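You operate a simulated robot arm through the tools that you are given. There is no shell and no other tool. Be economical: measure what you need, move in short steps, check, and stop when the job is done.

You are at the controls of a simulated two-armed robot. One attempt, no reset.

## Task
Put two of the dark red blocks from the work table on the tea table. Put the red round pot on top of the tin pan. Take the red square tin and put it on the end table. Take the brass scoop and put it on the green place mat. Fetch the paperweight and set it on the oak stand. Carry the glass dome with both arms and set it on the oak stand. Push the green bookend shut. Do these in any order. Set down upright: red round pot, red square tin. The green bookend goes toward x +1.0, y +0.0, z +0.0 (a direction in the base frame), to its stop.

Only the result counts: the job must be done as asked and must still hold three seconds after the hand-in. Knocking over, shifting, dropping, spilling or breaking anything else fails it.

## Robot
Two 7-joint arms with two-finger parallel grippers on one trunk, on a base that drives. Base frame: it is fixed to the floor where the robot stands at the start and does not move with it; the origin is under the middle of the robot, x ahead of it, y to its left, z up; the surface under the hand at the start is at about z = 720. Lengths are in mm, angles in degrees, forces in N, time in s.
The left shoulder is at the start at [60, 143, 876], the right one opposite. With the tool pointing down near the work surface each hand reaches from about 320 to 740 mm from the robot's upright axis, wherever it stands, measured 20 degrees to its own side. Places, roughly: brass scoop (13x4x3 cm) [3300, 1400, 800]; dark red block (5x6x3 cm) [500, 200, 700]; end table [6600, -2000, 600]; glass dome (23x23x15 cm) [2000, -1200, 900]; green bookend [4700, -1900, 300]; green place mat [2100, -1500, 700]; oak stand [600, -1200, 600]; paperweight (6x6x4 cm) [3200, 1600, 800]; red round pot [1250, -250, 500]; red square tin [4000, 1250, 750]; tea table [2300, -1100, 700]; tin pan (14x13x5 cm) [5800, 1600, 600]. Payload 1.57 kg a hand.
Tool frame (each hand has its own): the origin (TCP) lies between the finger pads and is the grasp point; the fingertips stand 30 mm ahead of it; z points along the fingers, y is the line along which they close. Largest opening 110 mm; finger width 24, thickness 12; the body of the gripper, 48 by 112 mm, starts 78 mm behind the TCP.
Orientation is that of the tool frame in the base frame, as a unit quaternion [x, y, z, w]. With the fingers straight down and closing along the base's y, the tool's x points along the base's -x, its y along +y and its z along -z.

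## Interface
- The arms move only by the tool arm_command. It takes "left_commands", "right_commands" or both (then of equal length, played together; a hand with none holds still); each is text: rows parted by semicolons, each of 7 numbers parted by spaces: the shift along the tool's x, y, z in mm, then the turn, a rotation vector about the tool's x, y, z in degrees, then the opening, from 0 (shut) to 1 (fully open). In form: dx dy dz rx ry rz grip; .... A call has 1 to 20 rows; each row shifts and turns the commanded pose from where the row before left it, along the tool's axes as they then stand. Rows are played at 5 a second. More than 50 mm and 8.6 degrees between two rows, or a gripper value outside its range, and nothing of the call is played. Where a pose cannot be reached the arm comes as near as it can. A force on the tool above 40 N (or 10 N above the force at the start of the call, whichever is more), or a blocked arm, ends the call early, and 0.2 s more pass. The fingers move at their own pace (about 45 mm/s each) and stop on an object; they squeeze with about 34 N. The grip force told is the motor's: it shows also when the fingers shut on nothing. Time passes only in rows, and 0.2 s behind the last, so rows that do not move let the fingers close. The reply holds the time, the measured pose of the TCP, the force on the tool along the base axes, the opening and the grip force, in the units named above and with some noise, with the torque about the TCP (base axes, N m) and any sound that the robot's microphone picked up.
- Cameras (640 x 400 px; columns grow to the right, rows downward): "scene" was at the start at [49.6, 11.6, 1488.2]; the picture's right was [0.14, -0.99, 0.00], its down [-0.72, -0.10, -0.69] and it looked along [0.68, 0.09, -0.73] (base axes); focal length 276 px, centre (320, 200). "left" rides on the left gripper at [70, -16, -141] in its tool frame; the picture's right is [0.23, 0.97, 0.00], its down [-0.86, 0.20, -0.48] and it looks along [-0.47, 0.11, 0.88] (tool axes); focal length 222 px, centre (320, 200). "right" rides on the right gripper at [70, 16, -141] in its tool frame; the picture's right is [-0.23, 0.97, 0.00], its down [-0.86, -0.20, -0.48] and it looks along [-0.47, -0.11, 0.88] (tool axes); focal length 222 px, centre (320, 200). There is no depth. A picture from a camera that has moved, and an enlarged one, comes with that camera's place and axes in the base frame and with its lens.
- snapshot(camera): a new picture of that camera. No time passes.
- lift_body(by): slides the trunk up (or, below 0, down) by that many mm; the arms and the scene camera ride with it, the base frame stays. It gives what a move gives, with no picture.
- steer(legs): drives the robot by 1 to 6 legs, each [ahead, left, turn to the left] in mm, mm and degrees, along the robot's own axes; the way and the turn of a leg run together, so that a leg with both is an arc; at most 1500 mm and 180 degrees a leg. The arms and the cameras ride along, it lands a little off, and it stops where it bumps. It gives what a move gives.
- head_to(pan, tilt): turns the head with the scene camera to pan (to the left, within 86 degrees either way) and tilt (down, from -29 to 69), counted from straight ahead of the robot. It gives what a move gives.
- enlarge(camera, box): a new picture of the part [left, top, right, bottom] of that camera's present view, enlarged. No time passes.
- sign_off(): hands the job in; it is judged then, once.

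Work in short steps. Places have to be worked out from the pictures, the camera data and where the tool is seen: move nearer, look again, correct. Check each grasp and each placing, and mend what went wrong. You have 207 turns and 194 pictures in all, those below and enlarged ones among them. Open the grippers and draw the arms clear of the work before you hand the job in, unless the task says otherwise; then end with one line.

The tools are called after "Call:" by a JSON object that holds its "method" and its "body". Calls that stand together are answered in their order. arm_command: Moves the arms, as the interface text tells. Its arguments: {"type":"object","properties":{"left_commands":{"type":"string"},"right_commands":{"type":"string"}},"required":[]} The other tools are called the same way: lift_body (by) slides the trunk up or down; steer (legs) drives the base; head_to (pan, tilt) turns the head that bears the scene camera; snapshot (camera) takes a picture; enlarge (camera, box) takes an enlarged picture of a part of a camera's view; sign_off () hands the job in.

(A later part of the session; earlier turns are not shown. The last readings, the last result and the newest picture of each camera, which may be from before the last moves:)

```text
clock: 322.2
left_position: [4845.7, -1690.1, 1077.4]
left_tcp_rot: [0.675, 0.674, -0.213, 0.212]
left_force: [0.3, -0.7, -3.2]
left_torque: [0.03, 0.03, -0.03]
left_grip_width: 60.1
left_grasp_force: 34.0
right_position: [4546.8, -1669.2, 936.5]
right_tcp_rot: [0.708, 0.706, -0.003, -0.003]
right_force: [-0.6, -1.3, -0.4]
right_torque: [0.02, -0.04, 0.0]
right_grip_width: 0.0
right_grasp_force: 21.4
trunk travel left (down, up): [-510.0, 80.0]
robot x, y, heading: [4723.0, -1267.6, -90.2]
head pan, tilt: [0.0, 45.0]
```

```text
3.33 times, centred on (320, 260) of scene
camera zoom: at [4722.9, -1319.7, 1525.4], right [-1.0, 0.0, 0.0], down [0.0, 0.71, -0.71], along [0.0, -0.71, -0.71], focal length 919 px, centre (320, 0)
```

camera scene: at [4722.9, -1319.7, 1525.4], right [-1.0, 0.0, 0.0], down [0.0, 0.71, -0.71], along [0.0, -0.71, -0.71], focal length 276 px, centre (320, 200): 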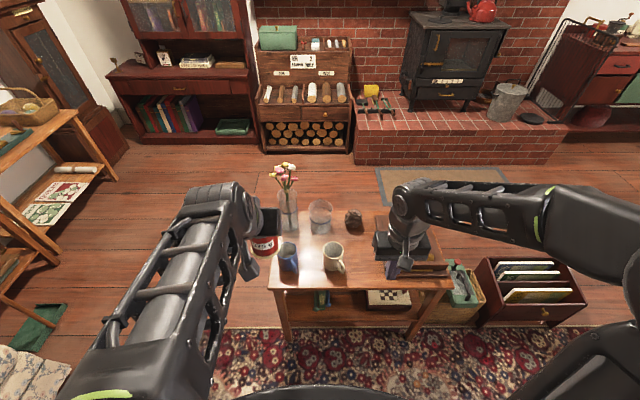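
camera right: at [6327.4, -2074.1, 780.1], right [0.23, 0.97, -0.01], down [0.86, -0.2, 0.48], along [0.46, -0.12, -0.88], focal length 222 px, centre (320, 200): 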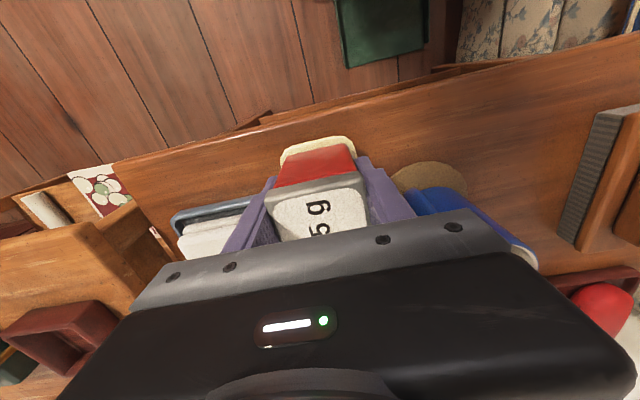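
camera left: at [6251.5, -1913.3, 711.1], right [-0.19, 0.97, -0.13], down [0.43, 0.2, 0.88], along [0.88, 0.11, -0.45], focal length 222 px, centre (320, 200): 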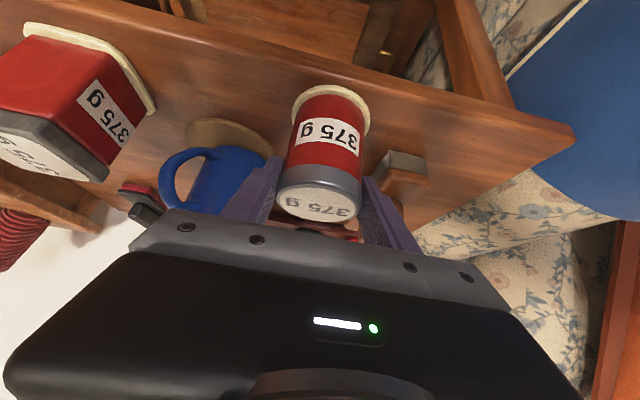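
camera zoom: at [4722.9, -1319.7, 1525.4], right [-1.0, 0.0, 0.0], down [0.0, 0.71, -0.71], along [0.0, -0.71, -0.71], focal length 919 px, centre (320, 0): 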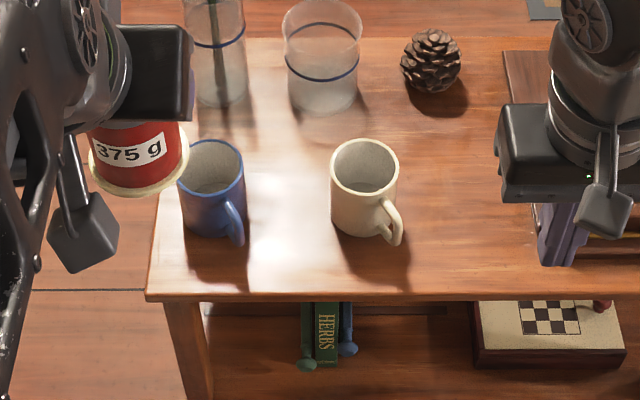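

Call:
{"method": "lift_body", "body": {"by": -400}}

Call:
{"method": "head_to", "body": {"pan": 0, "tilt": 50}}

Call:
{"method": "snapshot", "body": {"camera": "scene"}}

Call:
{"method": "enlarge", "body": {"camera": "scene", "box": [250, 160, 390, 260]}}

```text
clock: 326.0
left_position: [4845.0, -1688.8, 678.0]
left_tcp_rot: [0.675, 0.674, -0.212, 0.212]
left_force: [-0.2, 0.8, -3.3]
left_torque: [-0.01, -0.02, 0.0]
left_grip_width: 60.1
left_grasp_force: 33.9
right_position: [4547.0, -1669.4, 534.3]
right_tcp_rot: [0.708, 0.707, -0.003, -0.003]
right_force: [0.2, 0.1, -0.1]
right_torque: [-0.02, 0.01, 0.02]
right_grip_width: 0.0
right_grasp_force: 21.2
trunk travel left (down, up): [-110.0, 480.0]
robot x, y, heading: [4726.7, -1271.7, -90.5]
head pan, tilt: [0.0, 45.0]
```

```text
clock: 326.7
left_position: [4845.6, -1689.0, 676.8]
left_tcp_rot: [0.675, 0.674, -0.212, 0.212]
left_force: [-0.4, 0.2, -3.9]
left_torque: [0.03, -0.01, 0.0]
left_grip_width: 60.2
left_grasp_force: 34.1
right_position: [4547.6, -1669.0, 535.1]
right_tcp_rot: [0.708, 0.706, -0.002, -0.003]
right_force: [-0.5, 0.1, -0.4]
right_torque: [-0.01, -0.03, 0.01]
right_grip_width: 0.2
right_grasp_force: 20.8
trunk travel left (down, up): [-110.0, 480.0]
robot x, y, heading: [4721.0, -1269.5, -90.3]
head pan, tilt: [0.0, 50.0]
```

```text
81 pictures are left
camera scene: at [4722.9, -1315.3, 1118.5], right [-1.0, 0.0, 0.0], down [0.0, 0.77, -0.64], along [0.0, -0.64, -0.77], focal length 276 px, centre (320, 200)
```

scene: 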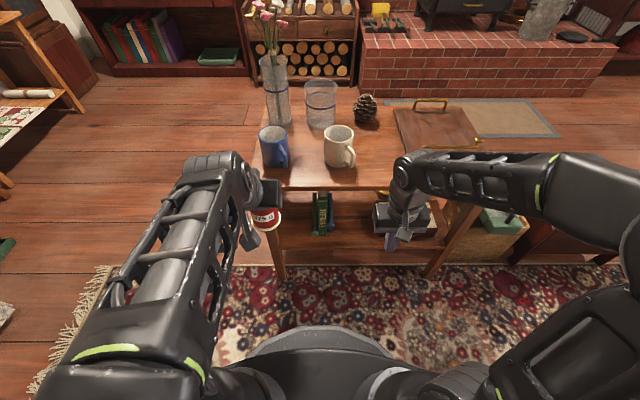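

```text
4.00 times, centred on (320, 210) of scene
camera zoom: at [4722.9, -1315.3, 1118.5], right [-1.0, 0.0, 0.0], down [0.0, 0.77, -0.64], along [0.0, -0.64, -0.77], focal length 1102 px, centre (320, 160)
```

zoom: 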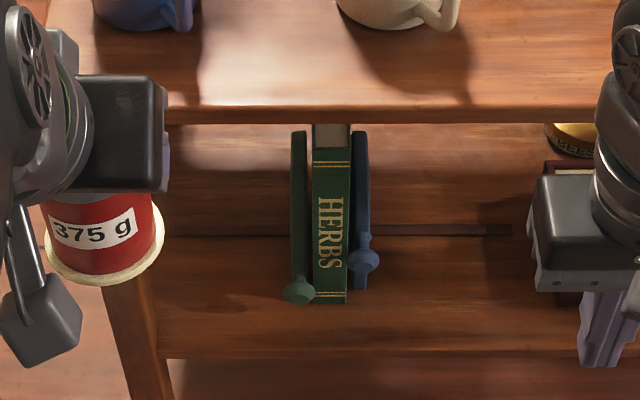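

Now it is clear: a slot in the lower shelf runs to both sides; the green bookend has a front knob at about [4743,−1841,317] and must slide to +x (left in view). I shift the robot 130 mm to +x, turn the right hand horizontal, closed, and lower it in front of the shelf.

Call:
{"method": "steer", "body": {"legs": [[0, 130, 0]]}}

Call:
{"method": "arm_command", "body": {"right_commands": "0 0 0 0 -8.2 0 0; 0 0 0 0 -8.2 0 0; 0 0 0 0 -8.2 0 0; 0 0 0 0 -8.2 0 0; 0 0 0 0 -8.2 0 0; 0 0 0 0 -8.2 0 0; 0 0 0 0 -8.2 0 0; 0 0 0 0 -8.2 0 0; 0 0 0 0 -8.2 0 0; 0 0 0 0 -8.2 0 0; 0 0 0 0 -8 0 0; 40 0 0 0 0 0 0; 40 0 0 0 0 0 0; 40 0 0 0 0 0 0; 40 0 0 0 0 0 0; 40 0 0 0 0 0 0; 0 0 0 0 0 0 0"}}

Call:
{"method": "snapshot", "body": {"camera": "scene"}}

Call:
{"method": "snapshot", "body": {"camera": "right"}}

```text
clock: 327.9
left_position: [4975.8, -1689.7, 677.0]
left_tcp_rot: [0.675, 0.674, -0.212, 0.211]
left_force: [0.2, 0.1, -3.0]
left_torque: [0.04, -0.02, 0.01]
left_grip_width: 60.4
left_grasp_force: 34.0
right_position: [4676.9, -1668.5, 537.0]
right_tcp_rot: [0.708, 0.707, -0.002, -0.002]
right_force: [-1.0, -0.2, 0.3]
right_torque: [0.02, 0.0, 0.02]
right_grip_width: 0.1
right_grasp_force: 21.3
trunk travel left (down, up): [-110.0, 480.0]
robot x, y, heading: [4852.3, -1269.6, -90.0]
head pan, tilt: [0.0, 50.0]
```

```text
clock: 329.8
left_position: [4975.1, -1689.3, 675.7]
left_tcp_rot: [0.675, 0.675, -0.211, 0.212]
left_force: [-0.4, 0.3, -3.7]
left_torque: [-0.03, 0.02, -0.01]
left_grip_width: 60.4
left_grasp_force: 34.1
right_position: [4696.7, -1796.4, 565.9]
right_tcp_rot: [0.597, 0.597, -0.382, 0.375]
right_force: [-0.1, -0.5, -2.5]
right_torque: [-0.01, -0.05, 0.01]
right_grip_width: 0.3
right_grasp_force: 21.4
right hand out of reach, approached as far as the arm can: row 4, 5, 6, 7, 8, 9
trunk travel left (down, up): [-110.0, 480.0]
robot x, y, heading: [4855.0, -1267.9, -90.4]
head pan, tilt: [0.0, 50.0]
stopped in row 9 (right hand): the force on the tool passed its limit at 52 N (the readings are from after the stop); the commanded pose is now the measured one
```

```text
79 pictures are left
camera scene: at [4853.0, -1316.1, 1118.4], right [-1.0, 0.01, 0.0], down [0.0, 0.77, -0.64], along [0.0, -0.64, -0.77], focal length 276 px, centre (320, 200)
```

scene: 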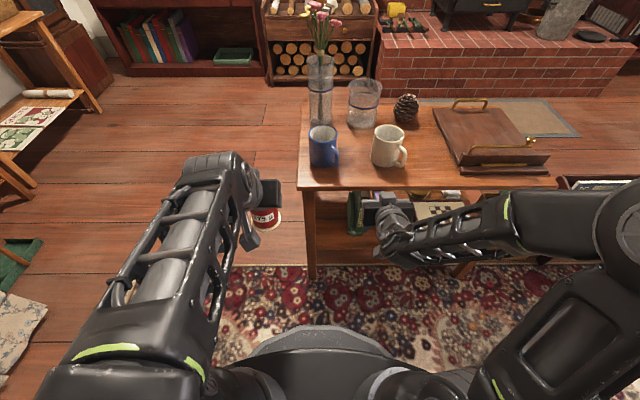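

```text
78 pictures are left
camera right: at [4714.9, -1638.5, 563.0], right [0.98, -0.1, 0.2], down [-0.19, 0.07, 0.98], along [-0.11, -0.99, 0.05], focal length 222 px, centre (320, 200)
```

right: 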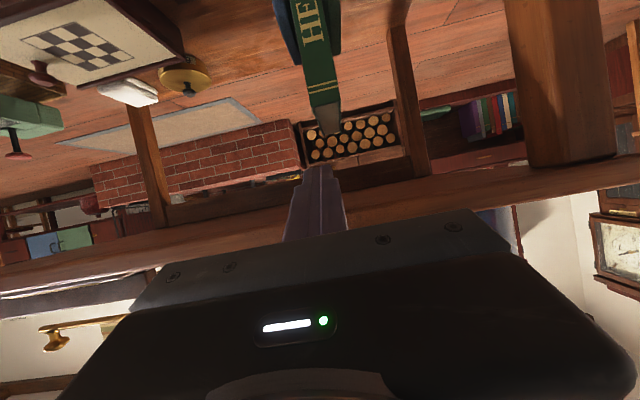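

The rotation needed more forward room and the hand drifted forward to the table's edge (force stop). The things on the table look unmoved. I back the robot straight out 120 mm to free the hand, then look.

Call:
{"method": "steer", "body": {"legs": [[-120, 0, 0]]}}

Call:
{"method": "snapshot", "body": {"camera": "scene"}}

```text
clock: 331.0
left_position: [4976.5, -1570.5, 677.2]
left_tcp_rot: [0.676, 0.673, -0.213, 0.212]
left_force: [0.1, 0.3, -3.7]
left_torque: [0.0, 0.01, -0.01]
left_grip_width: 60.2
left_grasp_force: 33.5
right_position: [4694.9, -1676.6, 567.8]
right_tcp_rot: [0.597, 0.598, -0.382, 0.375]
right_force: [-0.7, 0.4, 0.5]
right_torque: [0.01, 0.0, 0.04]
right_grip_width: 0.0
right_grasp_force: 21.2
trunk travel left (down, up): [-110.0, 480.0]
robot x, y, heading: [4853.2, -1148.7, -90.4]
head pan, tilt: [0.0, 50.0]
```

```text
77 pictures are left
camera scene: at [4853.8, -1196.3, 1118.5], right [-1.0, 0.01, 0.0], down [0.0, 0.77, -0.64], along [0.0, -0.64, -0.77], focal length 276 px, centre (320, 200)
```

scene: 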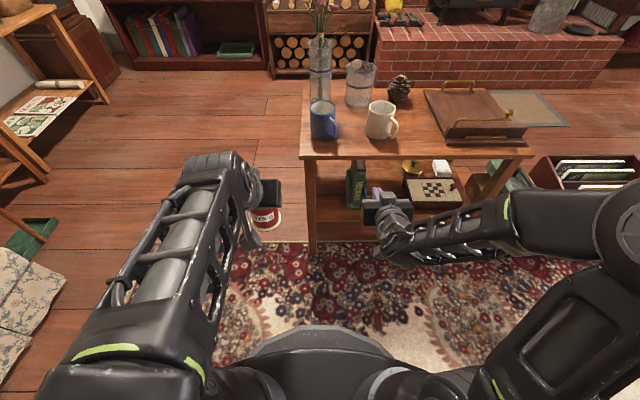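

Free again, nothing disturbed. I lower the hand, then finish the turn to horizontal at this greater distance.

Call:
{"method": "arm_command", "body": {"right_commands": "36 0 17 0 0 0 0; 36 0 17 0 0 0 0; 36 0 17 0 0 0 0; 36 0 17 0 0 0 0; 0 0 0 0 -8.3 0 0; 0 0 0 0 -8.3 0 0; 0 0 0 0 -8.3 0 0; 0 0 0 0 0 0 0"}}

Call:
{"method": "snapshot", "body": {"camera": "right"}}

```text
clock: 332.8
left_position: [4976.6, -1570.7, 677.7]
left_tcp_rot: [0.675, 0.674, -0.212, 0.212]
left_force: [-0.8, -0.5, -4.1]
left_torque: [0.04, 0.01, -0.02]
left_grip_width: 60.5
left_grasp_force: 34.1
right_position: [4729.7, -1721.8, 494.6]
right_tcp_rot: [0.542, 0.53, -0.469, 0.453]
right_force: [0.1, -0.1, -0.9]
right_torque: [-0.03, 0.0, 0.01]
right_grip_width: 0.0
right_grasp_force: 21.4
right hand out of reach, approached as far as the arm can: row 3, 4, 5, 6, 7
trunk travel left (down, up): [-110.0, 480.0]
robot x, y, heading: [4855.0, -1148.0, -90.5]
head pan, tilt: [0.0, 50.0]
```

```text
76 pictures are left
camera right: at [4752.1, -1570.8, 446.4], right [0.97, -0.06, 0.22], down [-0.18, 0.35, 0.92], along [-0.13, -0.94, 0.33], focal length 222 px, centre (320, 200)
```

right: 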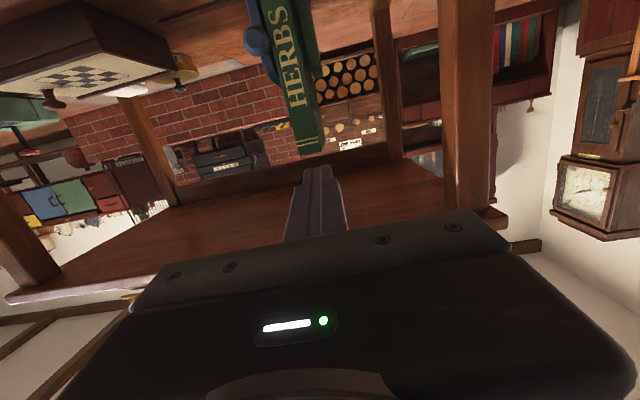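

The pose is at the arm's limit. I lower the trunk the remaining 105 mm and tip the hand to 30° below horizontal, which reaches lower.

Call:
{"method": "lift_body", "body": {"by": -105}}

Call:
{"method": "arm_command", "body": {"right_commands": "0 0 0 0 7 0 0; 0 0 0 0 7 0 0; 0 0 0 0 7 0 0; 0 0 0 0 0 0 0"}}

Call:
{"method": "snapshot", "body": {"camera": "right"}}

Call:
{"method": "snapshot", "body": {"camera": "scene"}}

```text
clock: 334.2
left_position: [4976.9, -1570.6, 571.8]
left_tcp_rot: [0.676, 0.673, -0.212, 0.212]
left_force: [0.4, -0.5, -3.9]
left_torque: [0.03, 0.01, -0.02]
left_grip_width: 60.2
left_grasp_force: 34.1
right_position: [4730.7, -1721.5, 388.9]
right_tcp_rot: [0.541, 0.531, -0.468, 0.453]
right_force: [0.9, -0.3, 0.4]
right_torque: [-0.01, -0.02, 0.0]
right_grip_width: 0.0
right_grasp_force: 21.4
trunk travel left (down, up): [-5.0, 585.0]
robot x, y, heading: [4855.5, -1149.8, -90.4]
head pan, tilt: [0.0, 50.0]
```

```text
clock: 335.2
left_position: [4975.9, -1569.7, 571.7]
left_tcp_rot: [0.676, 0.673, -0.213, 0.213]
left_force: [1.0, -0.1, -4.5]
left_torque: [0.0, -0.01, 0.02]
left_grip_width: 60.1
left_grasp_force: 34.4
right_position: [4729.9, -1719.7, 390.0]
right_tcp_rot: [0.619, 0.605, -0.361, 0.347]
right_force: [0.3, 0.9, -0.1]
right_torque: [0.04, 0.0, -0.01]
right_grip_width: 0.0
right_grasp_force: 20.7
trunk travel left (down, up): [-5.0, 585.0]
robot x, y, heading: [4854.1, -1146.8, -90.5]
head pan, tilt: [0.0, 50.0]
```

```text
75 pictures are left
camera right: at [4752.4, -1563.6, 398.6], right [0.97, -0.14, 0.19], down [-0.19, -0.01, 0.98], along [-0.13, -0.99, -0.03], focal length 222 px, centre (320, 200)
```

right: 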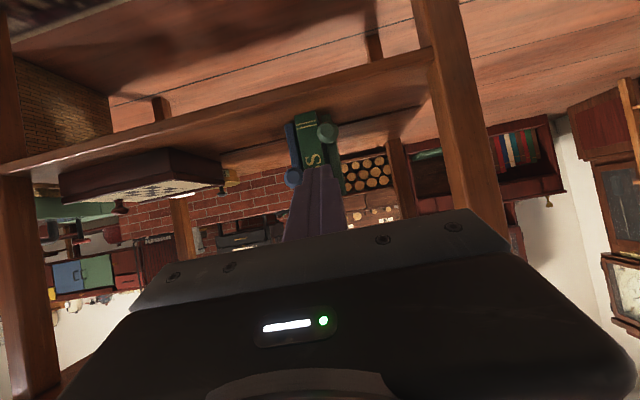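

```text
74 pictures are left
camera scene: at [4853.8, -1196.1, 1013.5], right [-1.0, 0.01, 0.0], down [0.0, 0.77, -0.64], along [0.0, -0.64, -0.77], focal length 276 px, centre (320, 200)
```

scene: 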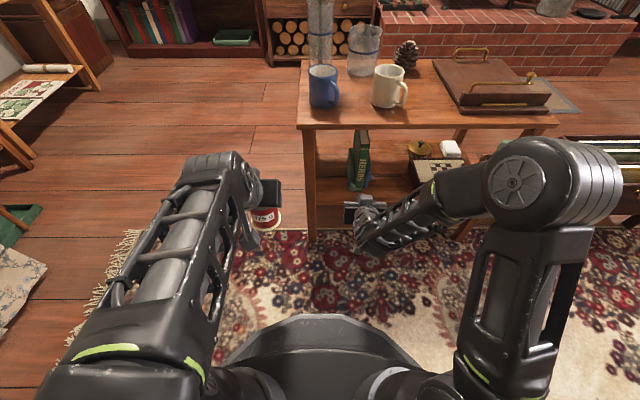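

The wrist view puts the green knob at [4742,−1841,310], agreeing. I aim the closed fingers just to the −x side of the knob and advance most of the way.

Call:
{"method": "arm_command", "body": {"right_commands": "9 -14 0 0 0 0 0; 0 0 35 0 0 0 0; 0 0 35 0 0 0 0; 0 0 20 0 0 0 0; 0 0 0 0 0 0 0"}}

Call:
{"method": "snapshot", "body": {"camera": "right"}}

Call:
{"method": "enlarge", "body": {"camera": "scene", "box": [290, 110, 470, 260]}}

```text
clock: 336.4
left_position: [4976.0, -1569.9, 571.3]
left_tcp_rot: [0.676, 0.673, -0.213, 0.211]
left_force: [0.6, 1.1, -3.8]
left_torque: [-0.01, 0.02, -0.03]
left_grip_width: 60.0
left_grasp_force: 34.1
right_position: [4714.4, -1794.3, 337.9]
right_tcp_rot: [0.618, 0.605, -0.361, 0.348]
right_force: [0.3, -0.1, -0.5]
right_torque: [0.0, -0.02, -0.01]
right_grip_width: 0.0
right_grasp_force: 21.1
trunk travel left (down, up): [-5.0, 585.0]
robot x, y, heading: [4853.8, -1149.2, -90.4]
head pan, tilt: [0.0, 50.0]
```

```text
73 pictures are left
camera right: at [4736.9, -1636.7, 345.6], right [0.97, -0.14, 0.19], down [-0.19, -0.01, 0.98], along [-0.13, -0.99, -0.03], focal length 222 px, centre (320, 200)
```

right: 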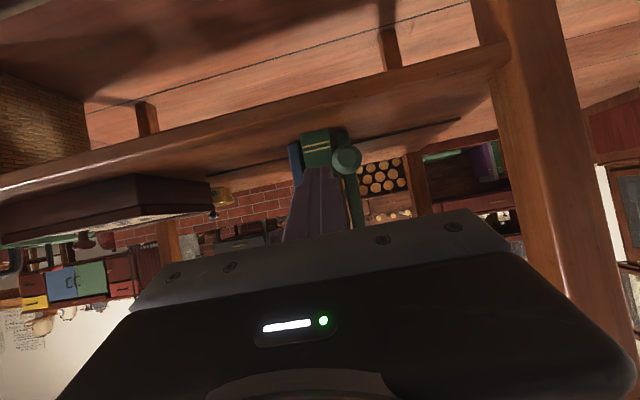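

```text
2.67 times, centred on (380, 185) of scene
camera zoom: at [4853.8, -1196.1, 1013.5], right [-1.0, 0.01, 0.0], down [0.0, 0.77, -0.64], along [0.0, -0.64, -0.77], focal length 735 px, centre (160, 240)
```

zoom: 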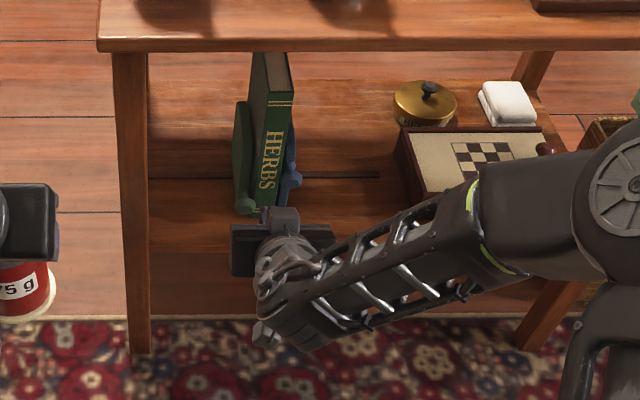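

The knob is just right of the fingertips. I shift 3 mm to −x, advance the last 30 mm, then push toward +x.

Call:
{"method": "arm_command", "body": {"right_commands": "0 -4 0 0 0 0 0; 0 0 15 0 0 0 0; 0 0 14 0 0 0 0; 0 0 0 0 0 0 0"}}

Call:
{"method": "snapshot", "body": {"camera": "right"}}

```text
clock: 337.4
left_position: [4976.6, -1569.5, 571.7]
left_tcp_rot: [0.676, 0.674, -0.212, 0.211]
left_force: [0.9, -0.7, -3.2]
left_torque: [-0.01, 0.0, -0.01]
left_grip_width: 60.0
left_grasp_force: 34.2
right_position: [4710.0, -1820.3, 322.7]
right_tcp_rot: [0.619, 0.605, -0.362, 0.348]
right_force: [0.9, 0.4, -0.3]
right_torque: [-0.01, -0.01, -0.02]
right_grip_width: 0.0
right_grasp_force: 21.0
trunk travel left (down, up): [-5.0, 585.0]
robot x, y, heading: [4852.3, -1147.2, -90.5]
head pan, tilt: [0.0, 50.0]
```

```text
71 pictures are left
camera right: at [4732.0, -1662.0, 331.4], right [0.97, -0.14, 0.19], down [-0.19, 0.0, 0.98], along [-0.14, -0.99, -0.03], focal length 222 px, centre (320, 200)
```

right: 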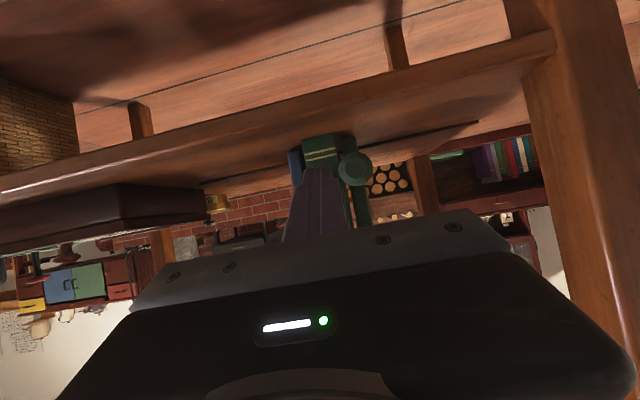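

Fingers are beside the knob. I push toward +x 60 mm.

Call:
{"method": "arm_command", "body": {"right_commands": "0 6 0 0 0 0 0; 0 8 0 0 0 0 0; 0 8 0 0 0 0 0; 0 8 0 0 0 0 0; 0 8 0 0 0 0 0; 0 8 0 0 0 0 0; 0 8 0 0 0 0 0; 0 6 0 0 0 0 0; 0 0 0 0 0 0 0"}}

Call:
{"method": "snapshot", "body": {"camera": "right"}}

Call:
{"method": "enlarge", "body": {"camera": "scene", "box": [290, 110, 470, 260]}}

```text
clock: 339.4
left_position: [4976.5, -1569.5, 572.3]
left_tcp_rot: [0.676, 0.673, -0.213, 0.211]
left_force: [0.0, -0.5, -4.0]
left_torque: [0.02, 0.0, -0.03]
left_grip_width: 60.3
left_grasp_force: 34.1
right_position: [4768.5, -1821.2, 323.1]
right_tcp_rot: [0.619, 0.605, -0.361, 0.348]
right_force: [-2.9, 1.2, -0.4]
right_torque: [0.06, 0.03, 0.0]
right_grip_width: 0.0
right_grasp_force: 21.5
trunk travel left (down, up): [-5.0, 585.0]
robot x, y, heading: [4855.3, -1153.0, -90.7]
head pan, tilt: [0.0, 50.0]
```

```text
70 pictures are left
camera right: at [4791.8, -1663.3, 330.9], right [0.97, -0.14, 0.19], down [-0.19, -0.01, 0.98], along [-0.13, -0.99, -0.03], focal length 222 px, centre (320, 200)
```

right: 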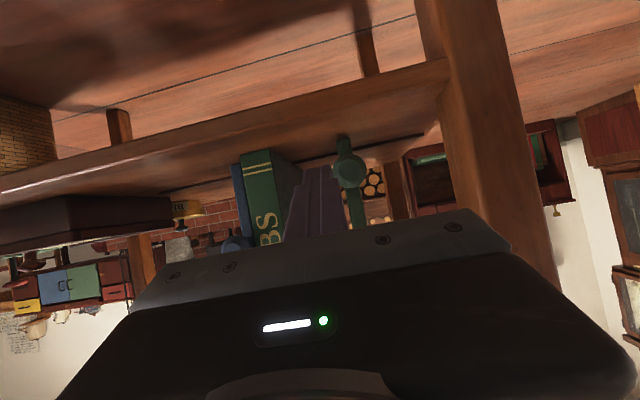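

```text
2.67 times, centred on (380, 185) of scene
camera zoom: at [4853.7, -1196.2, 1013.5], right [-1.0, 0.01, 0.0], down [0.0, 0.77, -0.64], along [0.0, -0.64, -0.77], focal length 735 px, centre (160, 240)
```

zoom: 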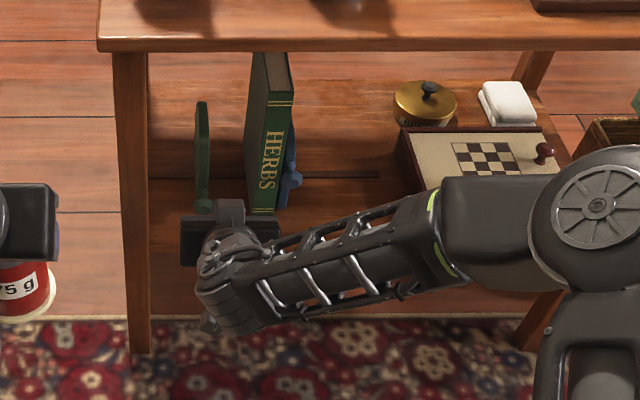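

It slides freely (3 N) and the book stays. I continue pushing to the stop.

Call:
{"method": "arm_command", "body": {"right_commands": "0 6 0 0 0 0 0; 0 6 0 0 0 0 0; 0 6 0 0 0 0 0; 0 6 0 0 0 0 0; 0 5 0 0 0 0 0; 0 5 0 0 0 0 0; 0 0 0 0 0 0 0"}}

Call:
{"method": "snapshot", "body": {"camera": "right"}}

Call:
{"method": "enlarge", "body": {"camera": "scene", "box": [290, 110, 470, 260]}}

```text
clock: 341.0
left_position: [4976.7, -1571.6, 571.0]
left_tcp_rot: [0.675, 0.674, -0.212, 0.211]
left_force: [0.0, 0.1, -3.3]
left_torque: [0.02, -0.02, -0.01]
left_grip_width: 60.2
left_grasp_force: 34.4
right_position: [4803.1, -1821.0, 323.4]
right_tcp_rot: [0.618, 0.606, -0.361, 0.349]
right_force: [-2.1, -0.4, -1.7]
right_torque: [0.02, 0.08, -0.04]
right_grip_width: 0.3
right_grasp_force: 21.1
trunk travel left (down, up): [-5.0, 585.0]
robot x, y, heading: [4853.8, -1150.1, -90.4]
head pan, tilt: [0.0, 50.0]
```

```text
68 pictures are left
camera right: at [4825.7, -1664.2, 330.9], right [0.97, -0.14, 0.19], down [-0.19, 0.0, 0.98], along [-0.13, -0.99, -0.03], focal length 222 px, centre (320, 200)
```

right: 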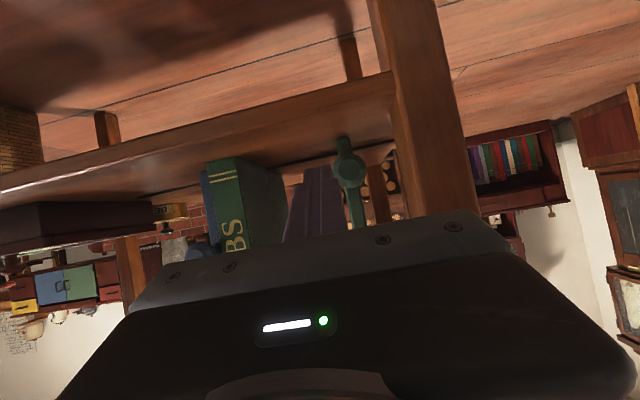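

```text
2.67 times, centred on (380, 185) of scene
camera zoom: at [4853.7, -1196.3, 1013.5], right [-1.0, 0.01, 0.0], down [0.0, 0.77, -0.64], along [0.0, -0.64, -0.77], focal length 735 px, centre (160, 240)
```

zoom: 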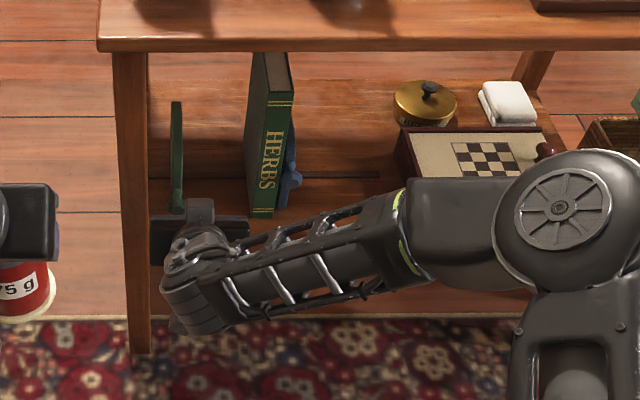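

Call:
{"method": "arm_command", "body": {"right_commands": "0 4 0 0 0 0 0; 0 4 0 0 0 0 0; 0 4 0 0 0 0 0; 0 4 0 0 0 0 0; 0 4 0 0 0 0 0; 0 4 0 0 0 0 0; 0 0 0 0 0 0 0"}}

Call:
{"method": "snapshot", "body": {"camera": "right"}}

```text
clock: 342.2
left_position: [4974.0, -1570.2, 571.0]
left_tcp_rot: [0.677, 0.673, -0.212, 0.211]
left_force: [-0.2, -0.1, -3.2]
left_torque: [0.03, 0.02, -0.02]
left_grip_width: 60.0
left_grasp_force: 34.2
right_position: [4812.5, -1823.3, 322.4]
right_tcp_rot: [0.623, 0.6, -0.367, 0.343]
right_force: [-3.3, 0.3, 1.3]
right_torque: [-0.02, 0.04, -0.02]
right_grip_width: 0.1
right_grasp_force: 21.2
trunk travel left (down, up): [-5.0, 585.0]
robot x, y, heading: [4853.5, -1144.6, -90.6]
head pan, tilt: [0.0, 50.0]
stopped in row 6 (right hand): the force on the tool passed its limit at 43 N (the readings are from after the stop); the commanded pose is now the measured one
```

```text
66 pictures are left
camera right: at [4838.6, -1665.9, 329.4], right [0.97, -0.16, 0.18], down [-0.19, 0.0, 0.98], along [-0.15, -0.99, -0.03], focal length 222 px, centre (320, 200)
```

right: 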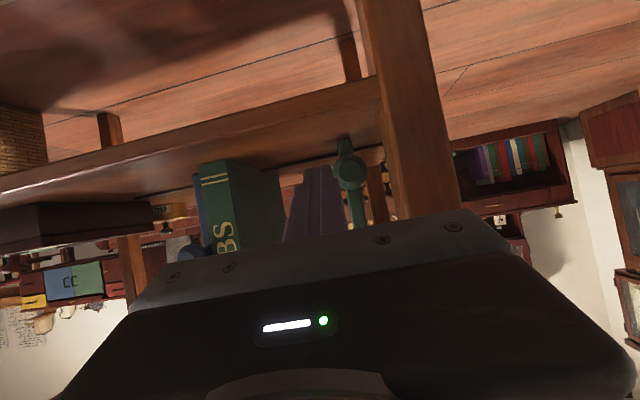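

The force rose to 43 N at x≈4813, likely the stop. I push once more gently to confirm it no longer moves.

Call:
{"method": "arm_command", "body": {"right_commands": "0 3 0 0 0 0 0; 0 3 0 0 0 0 0; 0 3 0 0 0 0 0; 0 0 0 0 0 0 0"}}

Call:
{"method": "enlarge", "body": {"camera": "scene", "box": [290, 110, 400, 210]}}

```text
clock: 343.1
left_position: [4973.1, -1570.2, 571.3]
left_tcp_rot: [0.677, 0.672, -0.212, 0.211]
left_force: [0.1, 0.1, -3.7]
left_torque: [0.02, 0.0, 0.0]
left_grip_width: 60.1
left_grasp_force: 34.1
right_position: [4814.4, -1823.6, 319.5]
right_tcp_rot: [0.628, 0.596, -0.371, 0.336]
right_force: [-2.9, -0.3, 1.1]
right_torque: [0.0, 0.02, -0.02]
right_grip_width: 0.1
right_grasp_force: 21.0
trunk travel left (down, up): [-5.0, 585.0]
robot x, y, heading: [4853.4, -1148.9, -90.9]
head pan, tilt: [0.0, 50.0]
stopped in row 4 (right hand): the force on the tool passed its limit at 42 N (the readings are from after the stop); the commanded pose is now the measured one
```

```text
4.00 times, centred on (345, 160) of scene
camera zoom: at [4852.5, -1195.3, 1013.3], right [-1.0, 0.01, 0.0], down [0.01, 0.77, -0.64], along [-0.01, -0.64, -0.77], focal length 1102 px, centre (220, 360)
```

zoom: 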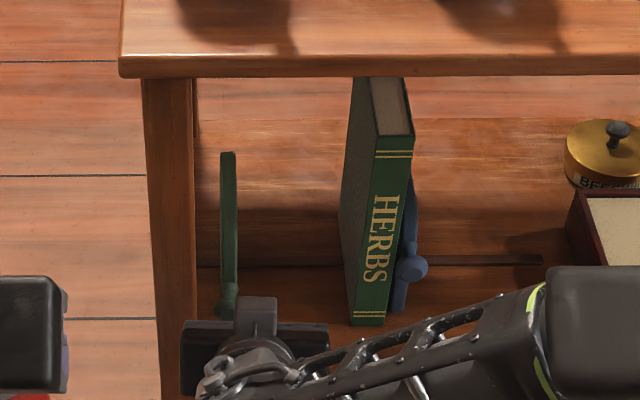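

The fingertips lag while the hand is pushed, so the resistance is at the knob: the bookend is at its stop. I back off and withdraw, then check it stays.

Call:
{"method": "arm_command", "body": {"right_commands": "0 -8 0 0 0 0 0; 0 -8 0 0 0 0 0; 0 0 -35 0 0 0 0; 0 0 -35 0 0 0 0; 0 0 -35 0 0 0 0; 0 0 -35 0 0 0 0; 0 0 0 0 0 0 0"}}

Call:
{"method": "enlarge", "body": {"camera": "scene", "box": [270, 80, 450, 220]}}

```text
clock: 344.7
left_position: [4973.5, -1570.3, 571.3]
left_tcp_rot: [0.678, 0.671, -0.213, 0.211]
left_force: [-0.1, 0.3, -4.5]
left_torque: [0.0, 0.0, -0.03]
left_grip_width: 59.8
left_grasp_force: 34.3
right_position: [4808.9, -1701.0, 388.8]
right_tcp_rot: [0.626, 0.598, -0.37, 0.338]
right_force: [-0.2, 0.1, 0.0]
right_torque: [0.0, -0.02, -0.04]
right_grip_width: 0.0
right_grasp_force: 21.7
trunk travel left (down, up): [-5.0, 585.0]
robot x, y, heading: [4851.7, -1150.5, -90.3]
head pan, tilt: [0.0, 50.0]
```

```text
2.86 times, centred on (360, 150) of scene
camera zoom: at [4852.6, -1195.5, 1013.5], right [-1.0, 0.01, 0.0], down [0.01, 0.77, -0.64], along [-0.01, -0.64, -0.77], focal length 787 px, centre (206, 343)
```

zoom: 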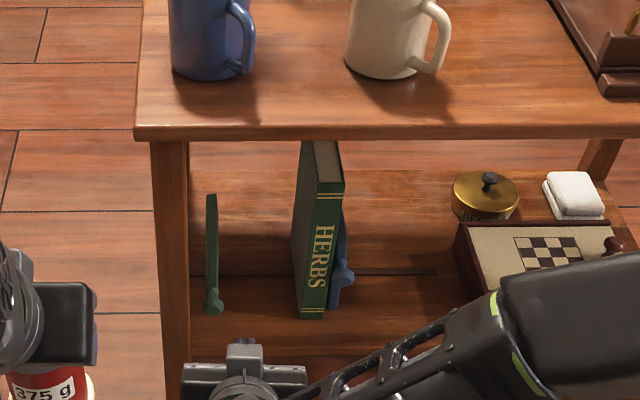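

The bookend stays. To be sure the resistance was the stop and not the gripper body touching the leg, I yaw the hand 20° (body away from the leg) and push again.

Call:
{"method": "arm_command", "body": {"right_commands": "0 0 0 -5.8 0 -3.3 0; 0 0 0 -5.8 0 -3.3 0; 0 0 0 -5.8 0 -3.3 0; 4 -26 0 0 0 0 0; 0 -26 0 0 0 0 0; 0 0 40 0 0 0 0; 0 0 40 0 0 0 0; 0 0 20 0 0 0 0; 0 0 0 0 0 0 0"}}

Call:
{"method": "snapshot", "body": {"camera": "right"}}

Call:
{"method": "enlarge", "body": {"camera": "scene", "box": [270, 80, 450, 220]}}

```text
clock: 346.7
left_position: [4973.2, -1570.2, 572.2]
left_tcp_rot: [0.678, 0.672, -0.213, 0.21]
left_force: [-0.4, -0.1, -3.6]
left_torque: [0.04, 0.02, 0.0]
left_grip_width: 59.9
left_grasp_force: 34.0
right_position: [4780.4, -1797.8, 336.7]
right_tcp_rot: [0.513, 0.698, -0.304, 0.396]
right_force: [-0.1, -0.8, 0.1]
right_torque: [-0.01, -0.03, -0.02]
right_grip_width: 0.0
right_grasp_force: 21.6
trunk travel left (down, up): [-5.0, 585.0]
robot x, y, heading: [4853.1, -1149.8, -90.8]
head pan, tilt: [0.0, 50.0]
```

```text
63 pictures are left
camera right: at [4752.5, -1642.2, 345.8], right [0.97, 0.17, 0.18], down [-0.17, -0.07, 0.98], along [0.18, -0.98, -0.04], focal length 222 px, centre (320, 200)
```

right: 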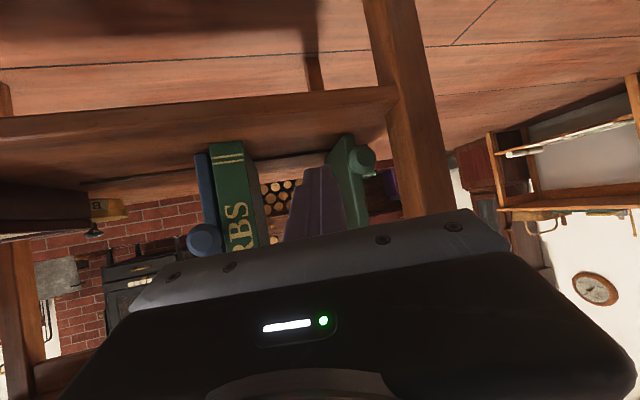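

```text
2.86 times, centred on (360, 150) of scene
camera zoom: at [4852.6, -1195.4, 1013.5], right [-1.0, 0.01, 0.0], down [0.01, 0.77, -0.64], along [-0.01, -0.64, -0.77], focal length 787 px, centre (206, 343)
```

zoom: 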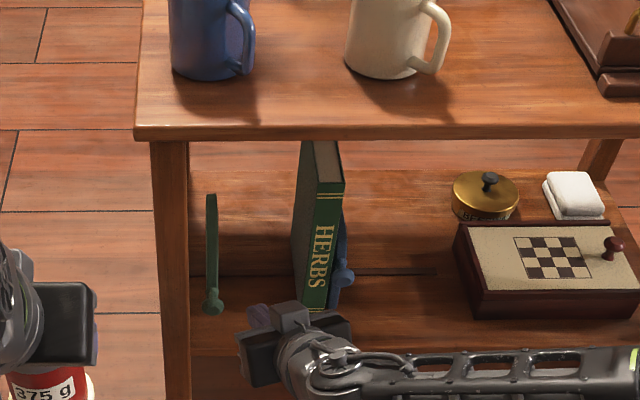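

The knob is at [4837,−1841]; the leg is now well clear of the hand. I advance and push toward +x again.

Call:
{"method": "arm_command", "body": {"right_commands": "0 0 15 0 0 0 0; 0 0 15 0 0 0 0; -1 5.6 1.8 0 0 0 0; -1 5.6 1.8 0 0 0 0; -1 5.6 1.8 0 0 0 0; -1 4.7 1.5 0 0 0 0; -1 4.7 1.5 0 0 0 0; -0.7 3.7 1.2 0 0 0 0; -0.7 3.7 1.2 0 0 0 0; 0 0 0 0 0 0 0"}}

Call:
{"method": "snapshot", "body": {"camera": "right"}}

Call:
{"method": "enlarge", "body": {"camera": "scene", "box": [270, 80, 450, 220]}}

```text
clock: 348.2
left_position: [4972.2, -1568.9, 571.3]
left_tcp_rot: [0.677, 0.672, -0.212, 0.212]
left_force: [0.5, -0.2, -2.8]
left_torque: [0.01, 0.02, 0.05]
left_grip_width: 60.0
left_grasp_force: 33.9
right_position: [4805.1, -1824.5, 320.6]
right_tcp_rot: [0.519, 0.695, -0.308, 0.391]
right_force: [-2.5, 0.1, 2.9]
right_torque: [-0.06, -0.03, -0.07]
right_grip_width: 0.0
right_grasp_force: 21.4
trunk travel left (down, up): [-5.0, 585.0]
robot x, y, heading: [4850.5, -1148.8, -91.0]
head pan, tilt: [0.0, 50.0]
stopped in row 7 (right hand): the force on the tool passed its limit at 45 N (the readings are from after the stop); the commanded pose is now the measured one
```

```text
61 pictures are left
camera right: at [4780.5, -1668.7, 329.6], right [0.97, 0.16, 0.17], down [-0.17, -0.07, 0.98], along [0.17, -0.99, -0.04], focal length 222 px, centre (320, 200)
```

right: 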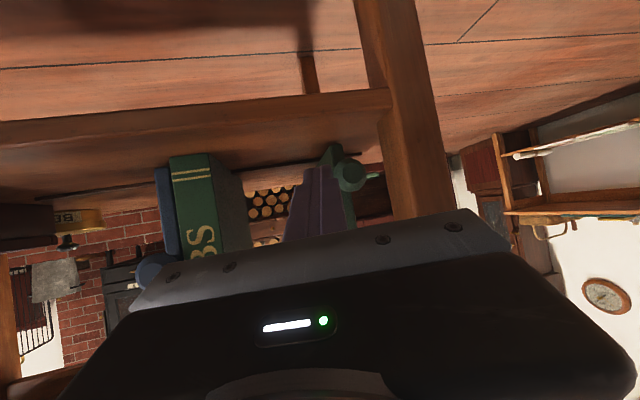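

```text
2.86 times, centred on (360, 150) of scene
camera zoom: at [4851.9, -1194.7, 1013.4], right [-1.0, 0.01, 0.0], down [0.01, 0.77, -0.64], along [-0.01, -0.64, -0.77], focal length 787 px, centre (206, 343)
```

zoom: 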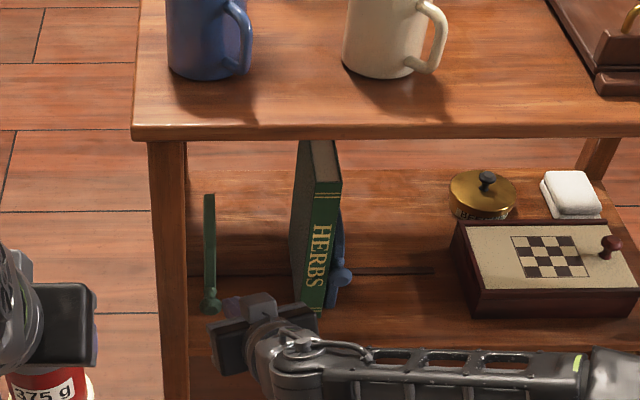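

Confirmed: it is at its stop. I withdraw the hand, back the robot off, raise the trunk and restore the right hand to pointing down.

Call:
{"method": "arm_command", "body": {"right_commands": "1.5 -8 -2.5 0 0 0 0; 0 0 -35 0 0 0 0; 0 0 -35 0 0 0 0; 0 0 -35 0 0 0 0; 0 0 -35 0 0 0 0; 0 0 0 0 0 0 0"}}

Call:
{"method": "steer", "body": {"legs": [[-250, 0, 0.7]]}}

Call:
{"method": "lift_body", "body": {"by": 400}}

Call:
{"method": "arm_command", "body": {"right_commands": "0 0 0 5.8 0 3.3 0; 0 0 0 5.8 0 3.3 0; 0 0 0 5.8 0 3.3 0; 0 0 0 0 7.5 0 0; 0 0 0 0 7.5 0 0; 0 0 0 0 7.5 0 0; 0 0 0 0 7.5 0 0; 0 0 0 0 7.5 0 0; 0 0 0 0 7.5 0 0; 0 0 0 0 7.5 0 0; 0 0 0 0 7.5 0 0.5; 0 0 0 0 0 0 1"}}

Call:
{"method": "lift_body", "body": {"by": 125}}

Call:
{"method": "snapshot", "body": {"camera": "scene"}}

```text
clock: 349.6
left_position: [4970.6, -1569.3, 572.1]
left_tcp_rot: [0.678, 0.671, -0.212, 0.21]
left_force: [0.4, -0.2, -4.1]
left_torque: [0.02, 0.0, -0.02]
left_grip_width: 60.1
left_grasp_force: 34.3
right_position: [4766.2, -1707.0, 390.6]
right_tcp_rot: [0.518, 0.696, -0.307, 0.39]
right_force: [0.7, 0.3, -0.9]
right_torque: [0.04, -0.02, 0.0]
right_grip_width: 0.0
right_grasp_force: 21.6
trunk travel left (down, up): [-5.0, 585.0]
robot x, y, heading: [4852.0, -1152.0, -90.6]
head pan, tilt: [0.0, 50.0]
```

```text
clock: 350.9
left_position: [4976.2, -1464.3, 569.8]
left_tcp_rot: [0.676, 0.674, -0.21, 0.211]
left_force: [0.3, -0.2, -4.1]
left_torque: [0.07, 0.01, -0.01]
left_grip_width: 60.1
left_grasp_force: 34.7
right_position: [4771.0, -1604.3, 390.4]
right_tcp_rot: [0.516, 0.698, -0.305, 0.392]
right_force: [0.2, -1.5, -0.1]
right_torque: [0.02, -0.01, -0.02]
right_grip_width: 0.2
right_grasp_force: 21.8
trunk travel left (down, up): [-5.0, 585.0]
robot x, y, heading: [4854.5, -1046.2, -90.6]
head pan, tilt: [0.0, 50.0]
stopped in leg 1: the robot was blocked; the commanded pose is now the measured one
```

```text
clock: 354.7
left_position: [4974.1, -1465.6, 971.0]
left_tcp_rot: [0.676, 0.673, -0.213, 0.211]
left_force: [0.1, -0.5, -3.7]
left_torque: [0.0, 0.01, 0.02]
left_grip_width: 60.1
left_grasp_force: 34.4
right_position: [4769.6, -1604.7, 790.3]
right_tcp_rot: [0.516, 0.697, -0.306, 0.392]
right_force: [0.1, -0.3, 0.1]
right_torque: [-0.02, 0.0, -0.01]
right_grip_width: 0.0
right_grasp_force: 21.3
trunk travel left (down, up): [-405.0, 185.0]
robot x, y, heading: [4852.3, -1046.4, -89.9]
head pan, tilt: [0.0, 50.0]
```

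```text
clock: 357.3
left_position: [4975.5, -1464.3, 972.7]
left_tcp_rot: [0.677, 0.672, -0.212, 0.211]
left_force: [-0.3, -0.1, -4.0]
left_torque: [0.02, 0.03, -0.01]
left_grip_width: 60.1
left_grasp_force: 33.8
right_position: [4769.3, -1604.8, 789.5]
right_tcp_rot: [0.729, 0.684, -0.01, -0.009]
right_force: [-0.6, 0.2, 0.7]
right_torque: [0.0, 0.0, -0.03]
right_grip_width: 48.0
right_grasp_force: 0.1
trunk travel left (down, up): [-405.0, 185.0]
robot x, y, heading: [4853.0, -1048.0, -90.5]
head pan, tilt: [0.0, 50.0]
```

```text
clock: 358.8
left_position: [4975.1, -1466.4, 1095.6]
left_tcp_rot: [0.677, 0.673, -0.212, 0.211]
left_force: [-0.2, -0.6, -4.2]
left_torque: [0.0, 0.0, 0.0]
left_grip_width: 60.2
left_grasp_force: 34.3
right_position: [4769.2, -1604.7, 914.0]
right_tcp_rot: [0.73, 0.684, -0.009, -0.008]
right_force: [-0.3, -0.5, 0.6]
right_torque: [0.01, 0.02, -0.02]
right_grip_width: 109.8
right_grasp_force: 0.0
trunk travel left (down, up): [-530.0, 60.0]
robot x, y, heading: [4853.0, -1043.6, -90.3]
head pan, tilt: [0.0, 50.0]
```

```text
59 pictures are left
camera scene: at [4853.6, -1092.3, 1538.5], right [-1.0, 0.01, 0.0], down [0.01, 0.77, -0.64], along [-0.01, -0.64, -0.77], focal length 276 px, centre (320, 200)
```

scene: 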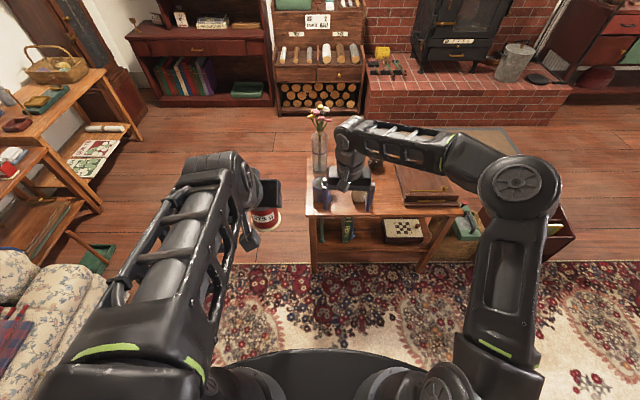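

I bumped something behind (probably the coffee table's corner) and stopped there. I move away sideways to −x, drive up the rug, turn to +x and look at it.

Call:
{"method": "steer", "body": {"legs": [[0, -500, 0], [-750, 0, 0], [-750, 0, 0], [0, 0, 90]]}}

Call:
{"method": "head_to", "body": {"pan": -20, "tilt": 30}}

Call:
{"method": "snapshot", "body": {"camera": "scene"}}

```text
clock: 372.9
left_position: [4777.1, 569.3, 1096.7]
left_tcp_rot: [0.004, 0.954, -0.001, 0.299]
left_force: [0.7, -0.4, -4.7]
left_torque: [0.0, -0.01, -0.01]
left_grip_width: 60.1
left_grasp_force: 34.6
right_position: [4916.2, 363.9, 915.2]
right_tcp_rot: [0.034, 0.999, -0.012, 0.001]
right_force: [-0.3, -0.8, 0.1]
right_torque: [0.0, -0.03, 0.0]
right_grip_width: 109.9
right_grasp_force: 0.0
trunk travel left (down, up): [-530.0, 60.0]
robot x, y, heading: [4356.0, 448.1, -0.7]
head pan, tilt: [0.0, 50.0]
```

```text
clock: 373.7
left_position: [4777.1, 570.3, 1097.1]
left_tcp_rot: [0.004, 0.954, -0.001, 0.299]
left_force: [-0.7, -0.7, -3.3]
left_torque: [0.01, 0.02, -0.01]
left_grip_width: 60.2
left_grasp_force: 34.6
right_position: [4915.9, 364.3, 915.0]
right_tcp_rot: [0.035, 0.999, -0.012, 0.0]
right_force: [0.3, 0.6, -0.9]
right_torque: [0.0, -0.02, -0.04]
right_grip_width: 109.9
right_grasp_force: 0.1
trunk travel left (down, up): [-530.0, 60.0]
robot x, y, heading: [4357.2, 451.2, -0.7]
head pan, tilt: [-20.0, 30.0]
```

```text
58 pictures are left
camera scene: at [4411.4, 418.6, 1568.0], right [-0.35, -0.94, 0.0], down [-0.47, 0.18, -0.87], along [0.81, -0.31, -0.5], focal length 276 px, centre (320, 200)
```

scene: 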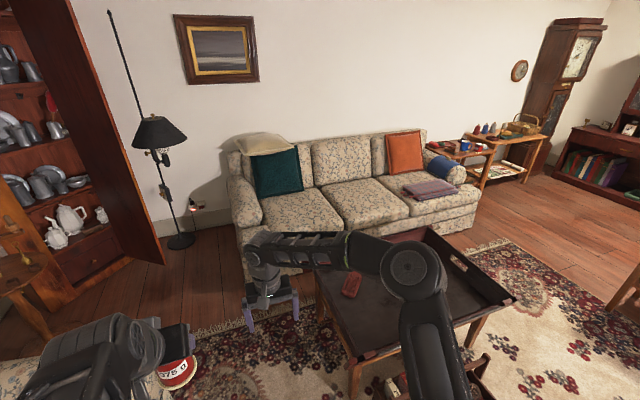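

The coffee table looks fine. I go back to the candle stand: to (5617,450), turn to 54°, then approach to about (5620,890).

Call:
{"method": "steer", "body": {"legs": [[630, 5, 0.7], [630, 0, 0], [0, 0, 54], [356, 258, 0]]}}

Call:
{"method": "head_to", "body": {"pan": 20, "tilt": 45}}

Call:
{"method": "snapshot", "body": {"camera": "scene"}}

```text
clock: 380.5
left_position: [6034.8, 575.8, 1095.3]
left_tcp_rot: [-0.001, 0.954, 0.001, 0.298]
left_force: [-1.1, -0.6, -3.4]
left_torque: [0.0, 0.0, -0.01]
left_grip_width: 60.1
left_grasp_force: 33.5
right_position: [6175.5, 371.9, 915.0]
right_tcp_rot: [0.029, 0.999, -0.012, 0.0]
right_force: [0.2, -0.6, 0.2]
right_torque: [0.01, -0.03, 0.02]
right_grip_width: 109.8
right_grasp_force: 0.1
trunk travel left (down, up): [-530.0, 60.0]
robot x, y, heading: [5617.2, 449.1, 0.0]
head pan, tilt: [-20.0, 30.0]
stopped in leg 2: the robot was blocked; the commanded pose is now the measured one
```

```text
clock: 381.6
left_position: [6034.4, 575.7, 1096.5]
left_tcp_rot: [-0.001, 0.955, 0.001, 0.298]
left_force: [-0.2, 0.0, -2.9]
left_torque: [-0.01, 0.04, -0.01]
left_grip_width: 60.1
left_grasp_force: 34.0
right_position: [6174.6, 369.5, 915.6]
right_tcp_rot: [0.03, 0.999, -0.012, 0.0]
right_force: [-1.4, -0.5, -0.2]
right_torque: [-0.03, -0.02, 0.01]
right_grip_width: 110.0
right_grasp_force: 0.0
trunk travel left (down, up): [-530.0, 60.0]
robot x, y, heading: [5616.0, 454.7, -0.2]
head pan, tilt: [20.0, 45.0]
```

```text
57 pictures are left
camera scene: at [5662.7, 479.6, 1545.5], right [0.34, -0.94, 0.0], down [-0.67, -0.24, -0.71], along [0.67, 0.24, -0.71], focal length 276 px, centre (320, 200)
```

scene: 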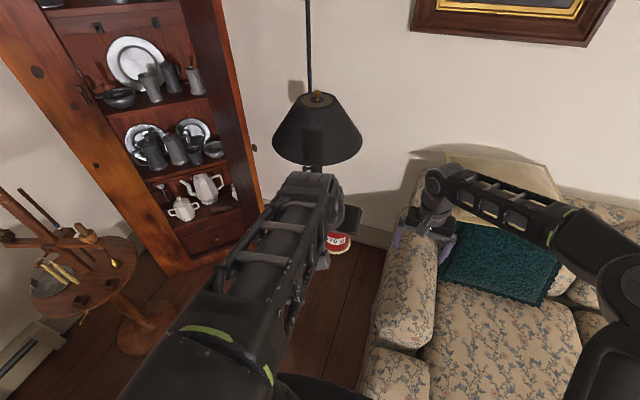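

The base touched the sofa front at x≈5617. I back off 70 mm, turn, and approach the stand.

Call:
{"method": "steer", "body": {"legs": [[-75, 0, 0], [0, 0, 54], [390, 200, 0]]}}

Call:
{"method": "head_to", "body": {"pan": 15, "tilt": 45}}

Call:
{"method": "snapshot", "body": {"camera": "scene"}}

```text
clock: 387.3
left_position: [5760.0, 1296.0, 1095.6]
left_tcp_rot: [-0.432, 0.851, 0.135, 0.266]
left_force: [-0.9, 0.5, -3.4]
left_torque: [-0.03, 0.0, -0.02]
left_grip_width: 59.8
left_grasp_force: 33.6
right_position: [6007.1, 1288.0, 914.7]
right_tcp_rot: [-0.425, 0.905, -0.011, 0.006]
right_force: [0.3, -0.8, -0.3]
right_torque: [-0.01, 0.02, -0.04]
right_grip_width: 109.9
right_grasp_force: 0.0
trunk travel left (down, up): [-530.0, 60.0]
robot x, y, heading: [5608.1, 883.9, 53.5]
head pan, tilt: [20.0, 45.0]
```

```text
clock: 387.9
left_position: [5759.7, 1295.2, 1096.0]
left_tcp_rot: [-0.432, 0.851, 0.136, 0.265]
left_force: [0.0, -0.4, -4.3]
left_torque: [-0.02, -0.02, -0.01]
left_grip_width: 59.5
left_grasp_force: 34.1
right_position: [6006.4, 1286.9, 914.9]
right_tcp_rot: [-0.426, 0.905, -0.011, 0.006]
right_force: [0.7, -0.1, -0.1]
right_torque: [0.02, -0.04, -0.02]
right_grip_width: 110.0
right_grasp_force: 0.1
trunk travel left (down, up): [-530.0, 60.0]
robot x, y, heading: [5609.1, 883.5, 53.6]
head pan, tilt: [15.0, 45.0]
```

```text
56 pictures are left
camera scene: at [5623.2, 935.6, 1545.4], right [0.93, -0.37, 0.0], down [-0.26, -0.66, -0.71], along [0.26, 0.66, -0.71], focal length 276 px, centre (320, 200)
```

scene: 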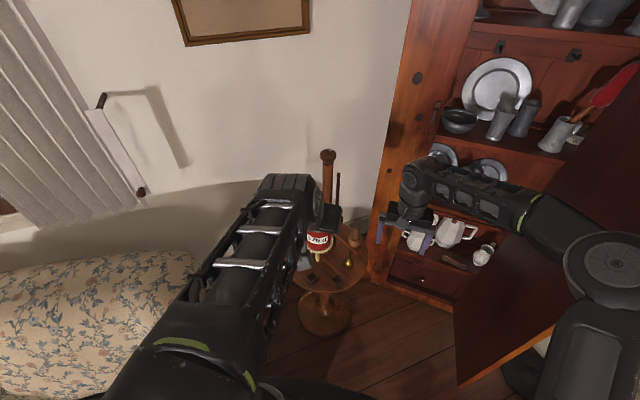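

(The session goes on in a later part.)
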